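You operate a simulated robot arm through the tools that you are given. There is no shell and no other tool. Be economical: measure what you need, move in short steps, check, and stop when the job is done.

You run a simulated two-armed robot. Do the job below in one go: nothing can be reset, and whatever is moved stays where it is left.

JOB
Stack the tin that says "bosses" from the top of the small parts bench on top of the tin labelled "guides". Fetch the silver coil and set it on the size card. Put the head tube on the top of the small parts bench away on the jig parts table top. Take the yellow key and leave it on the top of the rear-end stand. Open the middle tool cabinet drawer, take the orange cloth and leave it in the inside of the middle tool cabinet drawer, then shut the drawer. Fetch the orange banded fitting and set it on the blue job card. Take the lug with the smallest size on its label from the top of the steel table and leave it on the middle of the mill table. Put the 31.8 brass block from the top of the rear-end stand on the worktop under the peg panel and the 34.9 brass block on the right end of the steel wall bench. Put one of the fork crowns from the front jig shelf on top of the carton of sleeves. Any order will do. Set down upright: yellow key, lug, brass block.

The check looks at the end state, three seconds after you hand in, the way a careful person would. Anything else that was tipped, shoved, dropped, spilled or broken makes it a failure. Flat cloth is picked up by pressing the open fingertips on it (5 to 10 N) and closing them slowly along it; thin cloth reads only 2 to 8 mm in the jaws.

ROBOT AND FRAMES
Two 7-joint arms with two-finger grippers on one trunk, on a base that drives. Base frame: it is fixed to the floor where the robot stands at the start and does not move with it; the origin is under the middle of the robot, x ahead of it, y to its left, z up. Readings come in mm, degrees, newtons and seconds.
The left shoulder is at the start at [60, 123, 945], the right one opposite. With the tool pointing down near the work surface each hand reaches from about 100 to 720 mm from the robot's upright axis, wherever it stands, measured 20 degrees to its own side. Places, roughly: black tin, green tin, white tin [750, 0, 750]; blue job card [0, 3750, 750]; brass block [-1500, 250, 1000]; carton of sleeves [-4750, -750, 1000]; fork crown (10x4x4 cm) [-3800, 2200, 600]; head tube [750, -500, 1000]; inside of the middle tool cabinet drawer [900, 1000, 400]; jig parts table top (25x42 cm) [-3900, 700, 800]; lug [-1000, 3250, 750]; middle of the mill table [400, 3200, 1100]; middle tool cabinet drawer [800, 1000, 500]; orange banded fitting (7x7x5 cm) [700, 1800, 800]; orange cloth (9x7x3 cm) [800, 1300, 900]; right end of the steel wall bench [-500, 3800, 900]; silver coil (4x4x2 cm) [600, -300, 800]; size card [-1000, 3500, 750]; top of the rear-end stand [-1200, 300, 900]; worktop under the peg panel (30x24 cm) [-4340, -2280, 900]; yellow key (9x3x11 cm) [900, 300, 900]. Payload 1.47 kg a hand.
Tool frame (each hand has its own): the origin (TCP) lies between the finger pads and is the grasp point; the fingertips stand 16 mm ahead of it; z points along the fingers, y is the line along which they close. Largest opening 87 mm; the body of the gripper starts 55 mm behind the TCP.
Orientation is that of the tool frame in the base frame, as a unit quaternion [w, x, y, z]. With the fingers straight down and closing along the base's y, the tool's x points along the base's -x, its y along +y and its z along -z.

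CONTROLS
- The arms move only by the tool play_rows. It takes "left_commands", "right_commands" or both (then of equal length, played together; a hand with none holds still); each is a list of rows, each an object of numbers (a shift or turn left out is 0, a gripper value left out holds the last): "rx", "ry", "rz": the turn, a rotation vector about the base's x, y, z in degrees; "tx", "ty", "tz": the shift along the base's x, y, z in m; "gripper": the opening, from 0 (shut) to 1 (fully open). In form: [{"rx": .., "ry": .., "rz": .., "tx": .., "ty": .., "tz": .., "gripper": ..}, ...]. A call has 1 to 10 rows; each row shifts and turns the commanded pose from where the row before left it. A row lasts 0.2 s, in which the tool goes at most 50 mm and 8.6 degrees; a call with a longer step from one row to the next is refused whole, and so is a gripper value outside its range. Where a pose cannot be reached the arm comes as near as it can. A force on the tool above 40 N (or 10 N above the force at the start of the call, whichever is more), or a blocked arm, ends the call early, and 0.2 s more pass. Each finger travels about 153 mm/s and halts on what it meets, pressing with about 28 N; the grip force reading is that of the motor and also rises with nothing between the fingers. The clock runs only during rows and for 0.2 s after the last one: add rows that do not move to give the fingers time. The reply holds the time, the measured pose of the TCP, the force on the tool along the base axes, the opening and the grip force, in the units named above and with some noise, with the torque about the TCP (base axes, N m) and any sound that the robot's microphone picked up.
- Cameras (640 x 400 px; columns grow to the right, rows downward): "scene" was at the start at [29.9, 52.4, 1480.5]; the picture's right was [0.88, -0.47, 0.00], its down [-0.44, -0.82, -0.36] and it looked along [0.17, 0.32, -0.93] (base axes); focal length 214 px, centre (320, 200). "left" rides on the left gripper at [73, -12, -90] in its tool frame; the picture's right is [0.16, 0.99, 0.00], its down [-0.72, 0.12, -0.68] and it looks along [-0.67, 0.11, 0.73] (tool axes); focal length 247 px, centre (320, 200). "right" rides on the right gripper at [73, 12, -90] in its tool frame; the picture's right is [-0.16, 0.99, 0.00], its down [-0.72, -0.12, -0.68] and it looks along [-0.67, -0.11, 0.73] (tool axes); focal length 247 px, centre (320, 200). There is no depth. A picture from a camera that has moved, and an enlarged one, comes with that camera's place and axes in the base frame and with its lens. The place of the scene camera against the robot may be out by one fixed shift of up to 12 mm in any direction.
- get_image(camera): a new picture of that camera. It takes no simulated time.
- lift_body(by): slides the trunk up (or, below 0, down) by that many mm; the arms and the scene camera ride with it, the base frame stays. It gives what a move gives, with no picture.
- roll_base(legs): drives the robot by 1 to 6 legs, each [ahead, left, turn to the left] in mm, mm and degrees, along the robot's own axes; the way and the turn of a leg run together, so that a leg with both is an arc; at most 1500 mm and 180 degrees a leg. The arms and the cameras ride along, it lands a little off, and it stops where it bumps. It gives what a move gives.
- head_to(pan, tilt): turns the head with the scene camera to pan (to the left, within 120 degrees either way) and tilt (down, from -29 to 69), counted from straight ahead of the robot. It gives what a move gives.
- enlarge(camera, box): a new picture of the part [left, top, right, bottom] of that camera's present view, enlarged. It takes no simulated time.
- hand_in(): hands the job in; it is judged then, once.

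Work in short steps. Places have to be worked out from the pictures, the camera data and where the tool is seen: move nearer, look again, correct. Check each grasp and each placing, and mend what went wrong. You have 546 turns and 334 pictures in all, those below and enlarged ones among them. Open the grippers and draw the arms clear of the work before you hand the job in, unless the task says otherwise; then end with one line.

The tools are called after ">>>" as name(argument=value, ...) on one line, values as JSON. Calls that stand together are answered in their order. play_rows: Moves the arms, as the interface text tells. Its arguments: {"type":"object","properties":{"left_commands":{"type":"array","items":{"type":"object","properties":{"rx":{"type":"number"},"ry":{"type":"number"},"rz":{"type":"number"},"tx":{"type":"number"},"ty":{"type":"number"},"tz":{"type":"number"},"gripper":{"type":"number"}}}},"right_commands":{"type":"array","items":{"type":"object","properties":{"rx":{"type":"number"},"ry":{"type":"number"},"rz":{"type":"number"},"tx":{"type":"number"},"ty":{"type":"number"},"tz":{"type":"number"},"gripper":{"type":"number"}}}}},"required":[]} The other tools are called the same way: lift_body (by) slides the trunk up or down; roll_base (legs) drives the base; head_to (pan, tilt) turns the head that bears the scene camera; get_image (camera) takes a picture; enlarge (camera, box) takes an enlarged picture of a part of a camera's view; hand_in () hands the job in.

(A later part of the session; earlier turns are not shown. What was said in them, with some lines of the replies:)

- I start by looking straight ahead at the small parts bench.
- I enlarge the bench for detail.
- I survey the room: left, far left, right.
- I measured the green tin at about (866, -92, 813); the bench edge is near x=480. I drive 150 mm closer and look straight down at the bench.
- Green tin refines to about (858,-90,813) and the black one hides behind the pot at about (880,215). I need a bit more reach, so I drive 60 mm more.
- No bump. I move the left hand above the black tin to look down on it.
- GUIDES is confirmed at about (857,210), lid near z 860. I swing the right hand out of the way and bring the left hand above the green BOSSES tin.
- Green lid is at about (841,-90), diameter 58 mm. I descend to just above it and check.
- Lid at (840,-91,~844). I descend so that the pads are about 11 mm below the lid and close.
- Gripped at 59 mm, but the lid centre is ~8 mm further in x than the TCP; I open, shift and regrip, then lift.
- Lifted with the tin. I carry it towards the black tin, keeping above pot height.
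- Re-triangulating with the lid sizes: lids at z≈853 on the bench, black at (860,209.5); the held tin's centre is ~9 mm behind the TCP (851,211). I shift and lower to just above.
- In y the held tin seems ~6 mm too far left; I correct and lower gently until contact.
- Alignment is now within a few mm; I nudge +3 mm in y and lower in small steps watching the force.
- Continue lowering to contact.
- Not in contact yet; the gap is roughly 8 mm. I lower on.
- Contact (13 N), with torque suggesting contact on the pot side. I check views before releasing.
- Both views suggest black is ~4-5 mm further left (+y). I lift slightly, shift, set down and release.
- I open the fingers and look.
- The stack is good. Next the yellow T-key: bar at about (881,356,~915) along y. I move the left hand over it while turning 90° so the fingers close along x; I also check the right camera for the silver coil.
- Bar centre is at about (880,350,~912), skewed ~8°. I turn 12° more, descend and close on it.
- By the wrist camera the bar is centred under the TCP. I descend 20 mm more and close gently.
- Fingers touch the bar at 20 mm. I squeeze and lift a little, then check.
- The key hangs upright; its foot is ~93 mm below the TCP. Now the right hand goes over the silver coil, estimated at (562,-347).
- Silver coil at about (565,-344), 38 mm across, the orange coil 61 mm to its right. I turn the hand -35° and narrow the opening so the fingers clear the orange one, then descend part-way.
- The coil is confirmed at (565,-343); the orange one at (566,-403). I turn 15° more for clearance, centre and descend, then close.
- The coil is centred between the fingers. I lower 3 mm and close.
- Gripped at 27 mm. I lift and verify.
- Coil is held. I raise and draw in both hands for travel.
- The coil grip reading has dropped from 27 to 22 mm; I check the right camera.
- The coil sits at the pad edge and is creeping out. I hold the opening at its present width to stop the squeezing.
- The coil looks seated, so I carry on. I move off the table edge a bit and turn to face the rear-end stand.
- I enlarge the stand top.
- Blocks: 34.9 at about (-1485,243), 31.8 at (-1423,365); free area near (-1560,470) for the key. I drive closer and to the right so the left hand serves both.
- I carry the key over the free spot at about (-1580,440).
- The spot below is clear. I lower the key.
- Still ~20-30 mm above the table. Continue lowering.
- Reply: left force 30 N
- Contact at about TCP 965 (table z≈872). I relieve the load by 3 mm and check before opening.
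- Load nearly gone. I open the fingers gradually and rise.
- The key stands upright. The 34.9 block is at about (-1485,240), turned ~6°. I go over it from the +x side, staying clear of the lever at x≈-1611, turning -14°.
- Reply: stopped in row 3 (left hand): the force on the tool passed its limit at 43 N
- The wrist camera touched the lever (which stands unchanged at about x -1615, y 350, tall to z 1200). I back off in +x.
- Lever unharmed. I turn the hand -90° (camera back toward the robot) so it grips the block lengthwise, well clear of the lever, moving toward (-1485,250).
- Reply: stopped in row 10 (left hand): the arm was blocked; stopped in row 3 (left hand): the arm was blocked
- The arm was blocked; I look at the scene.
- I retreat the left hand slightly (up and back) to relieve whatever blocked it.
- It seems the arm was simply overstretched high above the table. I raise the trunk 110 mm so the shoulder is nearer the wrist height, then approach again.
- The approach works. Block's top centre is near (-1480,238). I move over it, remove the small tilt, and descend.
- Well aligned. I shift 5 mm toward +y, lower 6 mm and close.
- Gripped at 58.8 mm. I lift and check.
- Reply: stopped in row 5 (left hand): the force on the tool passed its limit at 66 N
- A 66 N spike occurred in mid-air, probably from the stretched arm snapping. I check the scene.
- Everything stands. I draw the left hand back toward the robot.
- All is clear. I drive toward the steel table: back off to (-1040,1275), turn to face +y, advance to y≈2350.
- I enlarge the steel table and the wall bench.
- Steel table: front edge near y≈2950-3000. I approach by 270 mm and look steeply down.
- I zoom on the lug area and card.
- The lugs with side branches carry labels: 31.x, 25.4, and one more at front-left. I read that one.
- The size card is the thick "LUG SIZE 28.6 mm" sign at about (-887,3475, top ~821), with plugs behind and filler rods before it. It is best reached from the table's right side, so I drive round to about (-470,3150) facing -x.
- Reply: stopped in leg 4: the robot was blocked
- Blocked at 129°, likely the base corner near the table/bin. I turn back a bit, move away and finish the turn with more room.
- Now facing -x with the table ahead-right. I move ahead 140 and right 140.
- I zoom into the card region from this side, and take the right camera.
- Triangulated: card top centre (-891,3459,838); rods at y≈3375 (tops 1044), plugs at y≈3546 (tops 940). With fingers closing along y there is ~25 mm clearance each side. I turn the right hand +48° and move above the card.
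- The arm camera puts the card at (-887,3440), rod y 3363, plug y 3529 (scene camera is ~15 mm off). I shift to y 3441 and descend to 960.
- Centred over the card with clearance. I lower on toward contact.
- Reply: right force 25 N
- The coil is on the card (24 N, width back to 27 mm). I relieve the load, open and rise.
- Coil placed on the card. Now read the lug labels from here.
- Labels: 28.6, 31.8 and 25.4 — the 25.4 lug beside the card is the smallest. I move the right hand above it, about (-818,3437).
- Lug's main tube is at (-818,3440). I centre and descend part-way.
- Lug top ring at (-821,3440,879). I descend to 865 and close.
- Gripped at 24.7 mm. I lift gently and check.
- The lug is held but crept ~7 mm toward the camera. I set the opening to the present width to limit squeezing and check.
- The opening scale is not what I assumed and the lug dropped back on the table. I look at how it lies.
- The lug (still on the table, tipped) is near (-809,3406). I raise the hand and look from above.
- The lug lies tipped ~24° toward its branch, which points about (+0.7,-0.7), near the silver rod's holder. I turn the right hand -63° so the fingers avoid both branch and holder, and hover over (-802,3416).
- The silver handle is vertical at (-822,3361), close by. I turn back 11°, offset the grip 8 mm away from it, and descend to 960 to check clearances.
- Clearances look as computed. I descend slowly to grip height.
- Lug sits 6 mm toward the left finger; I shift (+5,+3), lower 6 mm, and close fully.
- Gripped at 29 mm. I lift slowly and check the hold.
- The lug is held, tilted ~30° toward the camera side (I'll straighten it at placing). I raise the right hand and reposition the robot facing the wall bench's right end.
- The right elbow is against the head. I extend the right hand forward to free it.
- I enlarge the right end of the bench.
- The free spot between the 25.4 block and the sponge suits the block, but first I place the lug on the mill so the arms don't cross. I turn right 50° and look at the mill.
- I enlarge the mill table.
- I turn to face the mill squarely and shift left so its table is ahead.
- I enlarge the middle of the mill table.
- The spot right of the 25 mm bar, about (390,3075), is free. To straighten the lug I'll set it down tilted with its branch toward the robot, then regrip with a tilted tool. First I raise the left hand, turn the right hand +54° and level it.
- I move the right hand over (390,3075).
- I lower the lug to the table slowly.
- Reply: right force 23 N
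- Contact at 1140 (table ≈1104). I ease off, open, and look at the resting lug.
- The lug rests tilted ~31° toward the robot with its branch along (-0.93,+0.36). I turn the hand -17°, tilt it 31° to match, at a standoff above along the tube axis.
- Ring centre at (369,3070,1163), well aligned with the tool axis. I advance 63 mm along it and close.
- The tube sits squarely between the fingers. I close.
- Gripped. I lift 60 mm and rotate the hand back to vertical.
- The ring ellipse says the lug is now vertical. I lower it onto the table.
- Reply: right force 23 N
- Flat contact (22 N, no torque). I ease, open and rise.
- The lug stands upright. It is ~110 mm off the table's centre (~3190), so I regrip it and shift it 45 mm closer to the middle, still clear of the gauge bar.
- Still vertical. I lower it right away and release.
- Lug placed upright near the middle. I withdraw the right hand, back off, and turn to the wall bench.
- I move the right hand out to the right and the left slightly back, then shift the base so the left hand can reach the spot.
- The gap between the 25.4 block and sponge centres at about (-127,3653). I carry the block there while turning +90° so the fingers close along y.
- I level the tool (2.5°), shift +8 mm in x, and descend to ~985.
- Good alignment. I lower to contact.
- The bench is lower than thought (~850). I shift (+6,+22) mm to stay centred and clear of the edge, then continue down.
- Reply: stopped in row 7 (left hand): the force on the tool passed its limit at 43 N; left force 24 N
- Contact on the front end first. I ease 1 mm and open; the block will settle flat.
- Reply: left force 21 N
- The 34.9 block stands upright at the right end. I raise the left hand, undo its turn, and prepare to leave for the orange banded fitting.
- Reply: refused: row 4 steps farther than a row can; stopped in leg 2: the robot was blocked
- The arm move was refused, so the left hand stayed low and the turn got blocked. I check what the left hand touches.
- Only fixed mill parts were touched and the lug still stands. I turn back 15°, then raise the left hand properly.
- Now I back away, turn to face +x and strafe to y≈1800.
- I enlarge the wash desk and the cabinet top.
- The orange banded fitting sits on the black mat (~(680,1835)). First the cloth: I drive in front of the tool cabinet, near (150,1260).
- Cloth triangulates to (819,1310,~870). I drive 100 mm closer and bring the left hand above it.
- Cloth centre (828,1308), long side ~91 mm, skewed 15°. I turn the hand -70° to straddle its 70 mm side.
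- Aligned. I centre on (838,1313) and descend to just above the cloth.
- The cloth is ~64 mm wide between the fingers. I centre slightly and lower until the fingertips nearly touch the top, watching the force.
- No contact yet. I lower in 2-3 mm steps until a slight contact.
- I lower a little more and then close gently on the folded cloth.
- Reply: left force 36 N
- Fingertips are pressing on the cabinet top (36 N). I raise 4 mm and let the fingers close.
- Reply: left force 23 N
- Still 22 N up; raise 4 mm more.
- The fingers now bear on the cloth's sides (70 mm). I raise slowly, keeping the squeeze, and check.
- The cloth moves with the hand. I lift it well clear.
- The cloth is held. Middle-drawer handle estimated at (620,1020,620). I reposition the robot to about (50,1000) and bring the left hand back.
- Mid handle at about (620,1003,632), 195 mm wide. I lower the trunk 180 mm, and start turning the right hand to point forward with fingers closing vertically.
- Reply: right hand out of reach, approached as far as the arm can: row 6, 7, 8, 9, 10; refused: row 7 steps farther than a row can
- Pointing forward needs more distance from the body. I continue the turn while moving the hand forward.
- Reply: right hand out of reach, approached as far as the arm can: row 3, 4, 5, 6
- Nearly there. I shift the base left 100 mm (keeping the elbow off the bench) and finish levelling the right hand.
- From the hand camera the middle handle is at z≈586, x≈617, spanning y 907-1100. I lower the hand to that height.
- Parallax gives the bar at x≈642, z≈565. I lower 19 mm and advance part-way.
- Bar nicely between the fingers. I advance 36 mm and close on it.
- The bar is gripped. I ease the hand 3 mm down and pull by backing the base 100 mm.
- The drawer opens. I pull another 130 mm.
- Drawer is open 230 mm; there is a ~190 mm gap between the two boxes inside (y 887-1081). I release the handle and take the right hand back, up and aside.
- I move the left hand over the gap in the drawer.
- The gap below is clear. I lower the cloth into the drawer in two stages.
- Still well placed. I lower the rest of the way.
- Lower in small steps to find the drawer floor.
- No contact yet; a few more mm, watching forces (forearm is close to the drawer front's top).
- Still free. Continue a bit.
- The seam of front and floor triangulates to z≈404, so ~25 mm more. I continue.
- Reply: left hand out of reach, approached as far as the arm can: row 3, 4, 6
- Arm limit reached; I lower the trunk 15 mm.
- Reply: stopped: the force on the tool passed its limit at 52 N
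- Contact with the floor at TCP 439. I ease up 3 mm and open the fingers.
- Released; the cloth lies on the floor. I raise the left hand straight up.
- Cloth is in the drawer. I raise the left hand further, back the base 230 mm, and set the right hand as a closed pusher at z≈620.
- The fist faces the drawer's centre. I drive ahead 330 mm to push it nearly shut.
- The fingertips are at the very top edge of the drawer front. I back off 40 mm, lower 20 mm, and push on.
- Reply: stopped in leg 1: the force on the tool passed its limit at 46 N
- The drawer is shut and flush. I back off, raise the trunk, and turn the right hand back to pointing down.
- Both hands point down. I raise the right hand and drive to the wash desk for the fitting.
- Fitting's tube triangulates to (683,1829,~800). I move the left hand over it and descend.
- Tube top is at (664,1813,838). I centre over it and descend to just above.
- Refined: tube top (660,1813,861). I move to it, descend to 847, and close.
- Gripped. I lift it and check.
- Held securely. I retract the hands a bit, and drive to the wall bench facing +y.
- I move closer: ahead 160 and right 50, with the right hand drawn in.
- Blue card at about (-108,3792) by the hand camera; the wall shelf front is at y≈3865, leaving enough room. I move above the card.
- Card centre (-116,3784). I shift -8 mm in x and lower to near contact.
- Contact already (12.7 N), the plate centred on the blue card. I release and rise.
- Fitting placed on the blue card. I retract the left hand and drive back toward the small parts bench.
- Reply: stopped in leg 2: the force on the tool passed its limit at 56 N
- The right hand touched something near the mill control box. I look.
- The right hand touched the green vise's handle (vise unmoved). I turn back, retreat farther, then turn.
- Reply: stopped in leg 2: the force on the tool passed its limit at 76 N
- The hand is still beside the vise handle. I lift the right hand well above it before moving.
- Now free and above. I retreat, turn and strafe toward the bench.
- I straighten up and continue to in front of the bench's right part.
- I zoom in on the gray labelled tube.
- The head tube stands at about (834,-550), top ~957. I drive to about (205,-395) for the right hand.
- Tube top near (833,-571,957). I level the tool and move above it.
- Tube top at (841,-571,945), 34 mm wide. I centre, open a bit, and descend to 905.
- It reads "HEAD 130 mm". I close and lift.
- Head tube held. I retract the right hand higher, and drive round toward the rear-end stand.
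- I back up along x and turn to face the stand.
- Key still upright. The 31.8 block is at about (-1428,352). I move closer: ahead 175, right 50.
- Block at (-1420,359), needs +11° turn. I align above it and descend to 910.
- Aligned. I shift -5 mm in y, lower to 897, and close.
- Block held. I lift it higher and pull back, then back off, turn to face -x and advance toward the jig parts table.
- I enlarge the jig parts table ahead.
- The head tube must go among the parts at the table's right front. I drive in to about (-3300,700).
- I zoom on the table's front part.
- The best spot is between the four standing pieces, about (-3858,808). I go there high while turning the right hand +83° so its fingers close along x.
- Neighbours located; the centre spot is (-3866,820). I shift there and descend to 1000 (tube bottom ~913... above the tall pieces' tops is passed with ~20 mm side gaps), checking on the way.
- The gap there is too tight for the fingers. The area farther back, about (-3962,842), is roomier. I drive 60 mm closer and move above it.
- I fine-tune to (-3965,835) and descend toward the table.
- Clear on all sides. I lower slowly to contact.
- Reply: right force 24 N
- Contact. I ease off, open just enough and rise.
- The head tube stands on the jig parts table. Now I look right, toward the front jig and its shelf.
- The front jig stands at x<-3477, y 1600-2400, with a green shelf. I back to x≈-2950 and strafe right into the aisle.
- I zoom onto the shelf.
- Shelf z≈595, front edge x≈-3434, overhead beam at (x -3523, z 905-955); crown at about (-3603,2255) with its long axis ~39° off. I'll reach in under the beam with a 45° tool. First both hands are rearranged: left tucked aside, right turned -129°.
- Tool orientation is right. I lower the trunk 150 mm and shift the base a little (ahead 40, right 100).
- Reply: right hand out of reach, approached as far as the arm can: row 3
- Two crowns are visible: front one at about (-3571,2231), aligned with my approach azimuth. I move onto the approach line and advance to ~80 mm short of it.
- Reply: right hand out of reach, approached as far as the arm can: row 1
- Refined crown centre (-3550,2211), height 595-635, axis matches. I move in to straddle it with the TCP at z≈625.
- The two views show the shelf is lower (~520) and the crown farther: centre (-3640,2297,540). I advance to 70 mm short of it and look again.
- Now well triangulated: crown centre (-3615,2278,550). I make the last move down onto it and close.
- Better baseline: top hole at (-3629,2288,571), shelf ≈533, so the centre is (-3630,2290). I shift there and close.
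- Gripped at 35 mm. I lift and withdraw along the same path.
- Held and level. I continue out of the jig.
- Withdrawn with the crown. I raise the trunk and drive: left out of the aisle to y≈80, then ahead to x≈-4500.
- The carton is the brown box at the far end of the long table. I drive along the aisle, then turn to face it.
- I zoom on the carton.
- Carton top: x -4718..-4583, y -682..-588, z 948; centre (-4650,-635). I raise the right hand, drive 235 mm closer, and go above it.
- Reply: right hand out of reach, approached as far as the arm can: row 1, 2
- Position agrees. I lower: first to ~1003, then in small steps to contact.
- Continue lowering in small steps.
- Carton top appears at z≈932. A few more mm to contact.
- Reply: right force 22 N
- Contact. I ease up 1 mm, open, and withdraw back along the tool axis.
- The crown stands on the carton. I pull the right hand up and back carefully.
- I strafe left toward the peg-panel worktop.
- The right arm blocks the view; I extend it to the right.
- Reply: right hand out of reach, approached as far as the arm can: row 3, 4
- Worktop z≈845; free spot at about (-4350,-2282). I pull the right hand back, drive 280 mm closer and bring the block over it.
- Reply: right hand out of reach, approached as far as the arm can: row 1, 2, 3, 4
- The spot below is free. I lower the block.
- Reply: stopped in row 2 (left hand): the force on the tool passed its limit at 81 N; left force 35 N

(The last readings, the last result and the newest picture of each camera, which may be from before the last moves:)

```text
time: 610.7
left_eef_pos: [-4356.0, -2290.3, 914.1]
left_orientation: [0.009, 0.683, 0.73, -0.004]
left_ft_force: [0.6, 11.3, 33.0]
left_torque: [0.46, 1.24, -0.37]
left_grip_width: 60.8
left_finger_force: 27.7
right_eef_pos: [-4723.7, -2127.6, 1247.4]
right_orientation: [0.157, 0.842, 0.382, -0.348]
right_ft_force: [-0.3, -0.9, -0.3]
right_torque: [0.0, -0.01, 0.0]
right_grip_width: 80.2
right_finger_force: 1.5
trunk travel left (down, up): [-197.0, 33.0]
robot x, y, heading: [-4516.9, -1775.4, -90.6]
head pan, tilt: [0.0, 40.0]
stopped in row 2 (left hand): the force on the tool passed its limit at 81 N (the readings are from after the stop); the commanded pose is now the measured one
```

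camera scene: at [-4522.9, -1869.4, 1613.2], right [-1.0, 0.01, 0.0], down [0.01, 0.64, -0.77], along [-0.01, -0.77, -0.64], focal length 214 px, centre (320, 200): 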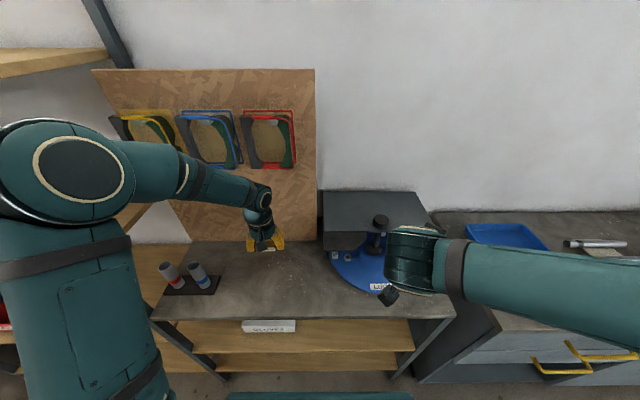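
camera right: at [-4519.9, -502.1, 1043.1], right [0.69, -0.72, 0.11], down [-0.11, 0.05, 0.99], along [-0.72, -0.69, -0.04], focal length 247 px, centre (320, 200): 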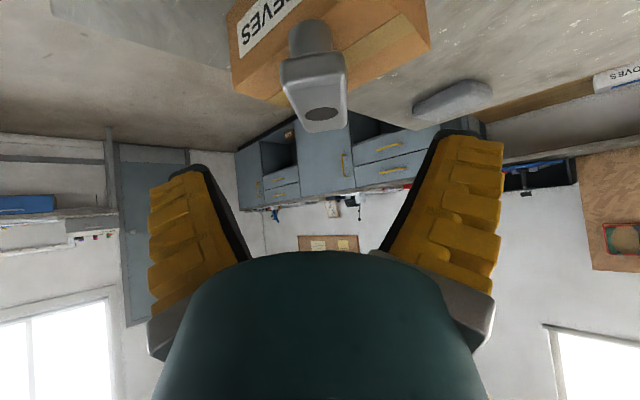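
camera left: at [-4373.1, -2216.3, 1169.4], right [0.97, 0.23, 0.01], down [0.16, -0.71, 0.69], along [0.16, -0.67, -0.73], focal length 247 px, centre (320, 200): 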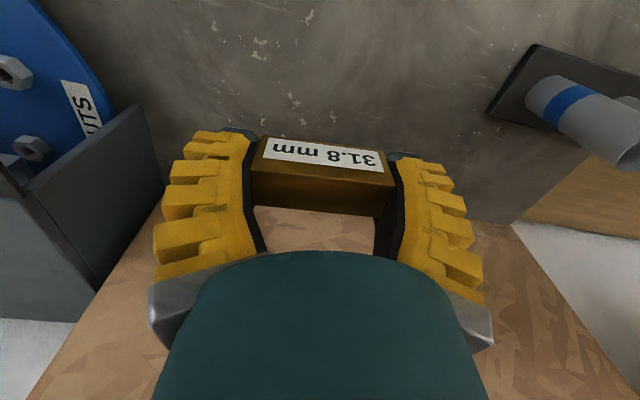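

Contact sooner than expected (worktop ≈890). I ease up 4 mm and check.

>>> play_rows(left_commands=[{"tz": 0.004}, {}])

>>> get_image(camera="left")

```text
time: 611.3
left_eef_pos: [-4354.7, -2291.9, 914.4]
left_orientation: [0.009, 0.683, 0.73, -0.003]
left_ft_force: [-0.2, 5.4, 7.4]
left_torque: [0.08, 0.35, -0.17]
left_grip_width: 60.5
left_finger_force: 28.2
right_eef_pos: [-4724.9, -2129.1, 1248.0]
right_orientation: [0.156, 0.842, 0.382, -0.348]
right_ft_force: [0.7, 0.3, -0.8]
right_torque: [0.0, 0.02, -0.03]
right_grip_width: 80.1
right_finger_force: 1.5
trunk travel left (down, up): [-197.0, 33.0]
robot x, y, heading: [-4515.6, -1776.7, -90.6]
head pan, tilt: [0.0, 40.0]
```

```text
50 pictures are left
camera left: at [-4372.9, -2218.5, 1002.1], right [0.97, 0.23, 0.01], down [0.16, -0.7, 0.69], along [0.16, -0.67, -0.72], focal length 247 px, centre (320, 200)
```

left: 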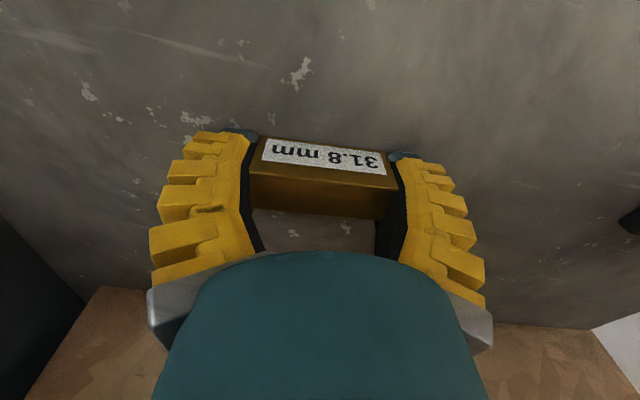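

Fine. I open and rise.

>>> play_rows(left_commands=[{"gripper": 0.75}, {"gripper": 0.9}, {}, {"tz": 0.03}, {"tz": 0.04}, {"tz": 0.045}, {"tz": 0.045}, {}])

>>> get_image(camera="left")

>>> enlarge(camera="scene", box=[190, 200, 350, 330])

```text
time: 613.1
left_eef_pos: [-4354.6, -2295.2, 1075.2]
left_orientation: [0.008, 0.683, 0.73, -0.002]
left_ft_force: [-0.9, -0.1, 0.1]
left_torque: [0.02, 0.0, 0.02]
left_grip_width: 80.3
left_finger_force: 1.7
right_eef_pos: [-4724.0, -2130.3, 1246.0]
right_orientation: [0.155, 0.842, 0.382, -0.347]
right_ft_force: [0.3, 0.6, -0.6]
right_torque: [0.04, -0.03, -0.03]
right_grip_width: 80.5
right_finger_force: 1.1
trunk travel left (down, up): [-197.0, 33.0]
robot x, y, heading: [-4513.9, -1778.2, -90.5]
head pan, tilt: [0.0, 40.0]
```

```text
49 pictures are left
camera left: at [-4372.3, -2221.0, 1162.7], right [0.97, 0.22, 0.01], down [0.16, -0.7, 0.69], along [0.16, -0.67, -0.72], focal length 247 px, centre (320, 200)
```

left: 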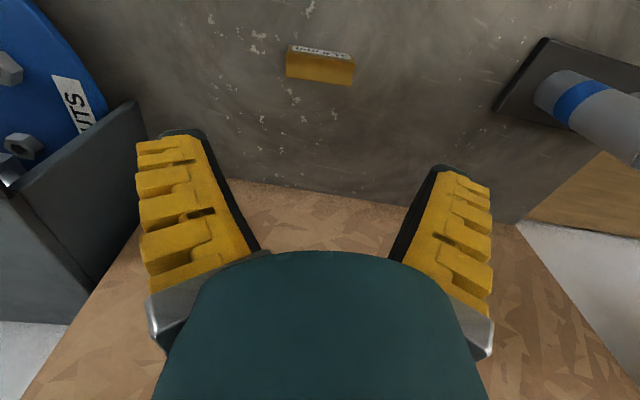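

```text
3.08 times, centred on (270, 265) of scene
camera zoom: at [-4522.9, -1870.6, 1613.1], right [-1.0, 0.01, 0.0], down [0.01, 0.64, -0.77], along [-0.01, -0.77, -0.64], focal length 660 px, centre (474, 0)
```

zoom: 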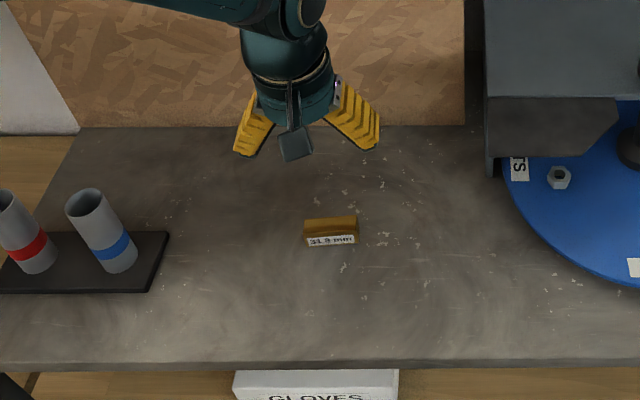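

The 31.8 block stands on the worktop; all jobs are done. I draw the arms clear and back off.

>>> play_rows(left_commands=[{"tz": 0.04, "ty": 0.02}, {"tz": 0.03, "ty": 0.04}, {"ty": 0.045}, {"ty": 0.045}, {"ty": 0.045}, {}])

>>> roll_base(legs=[[-200, 0, 0]])

>>> get_image(camera="scene")

```text
time: 614.5
left_eef_pos: [-4355.3, -2099.1, 1146.9]
left_orientation: [0.009, 0.682, 0.731, -0.001]
left_ft_force: [0.1, 0.6, -0.4]
left_torque: [0.0, 0.0, 0.0]
left_grip_width: 80.0
left_finger_force: 1.4
right_eef_pos: [-4724.8, -2130.3, 1247.5]
right_orientation: [0.156, 0.842, 0.383, -0.346]
right_ft_force: [-0.3, 0.3, 0.1]
right_torque: [0.01, -0.01, 0.02]
right_grip_width: 80.3
right_finger_force: 1.5
trunk travel left (down, up): [-197.0, 33.0]
robot x, y, heading: [-4515.3, -1775.7, -90.5]
head pan, tilt: [0.0, 40.0]
```

```text
time: 616.1
left_eef_pos: [-4352.6, -1901.3, 1147.1]
left_orientation: [0.009, 0.681, 0.732, -0.003]
left_ft_force: [0.5, -0.3, 0.1]
left_torque: [-0.02, 0.0, 0.03]
left_grip_width: 80.4
left_finger_force: 1.7
right_eef_pos: [-4722.5, -1932.1, 1248.1]
right_orientation: [0.157, 0.841, 0.383, -0.348]
right_ft_force: [-0.3, 0.1, -0.4]
right_torque: [-0.02, -0.02, 0.02]
right_grip_width: 80.5
right_finger_force: 1.3
trunk travel left (down, up): [-197.0, 33.0]
robot x, y, heading: [-4513.7, -1582.1, -90.4]
head pan, tilt: [0.0, 40.0]
```

```text
47 pictures are left
camera scene: at [-4521.2, -1673.0, 1613.2], right [-1.0, 0.01, 0.0], down [0.0, 0.64, -0.77], along [-0.01, -0.77, -0.64], focal length 214 px, centre (320, 200)
```

scene: 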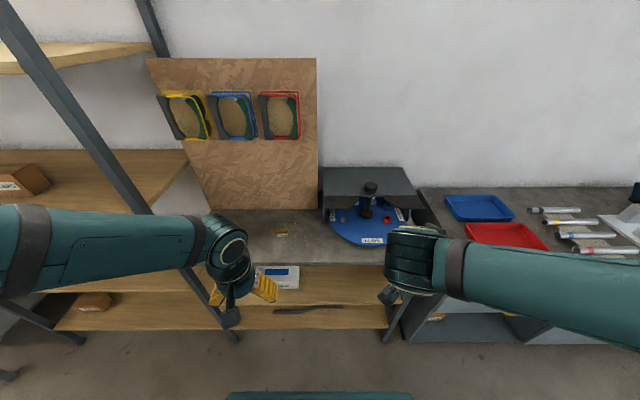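

Everything is placed, grippers are open and clear. I hand in.

>>> hand_in()

```text
The job is handed in.
```

I finished all the placements and handed the job in; the result is not back yet. Along the way I dropped the lug once and then set it upright on the mill table. My arms also bumped a lever on the rear-end stand, the green vise handle and the mill; none of these looked moved.
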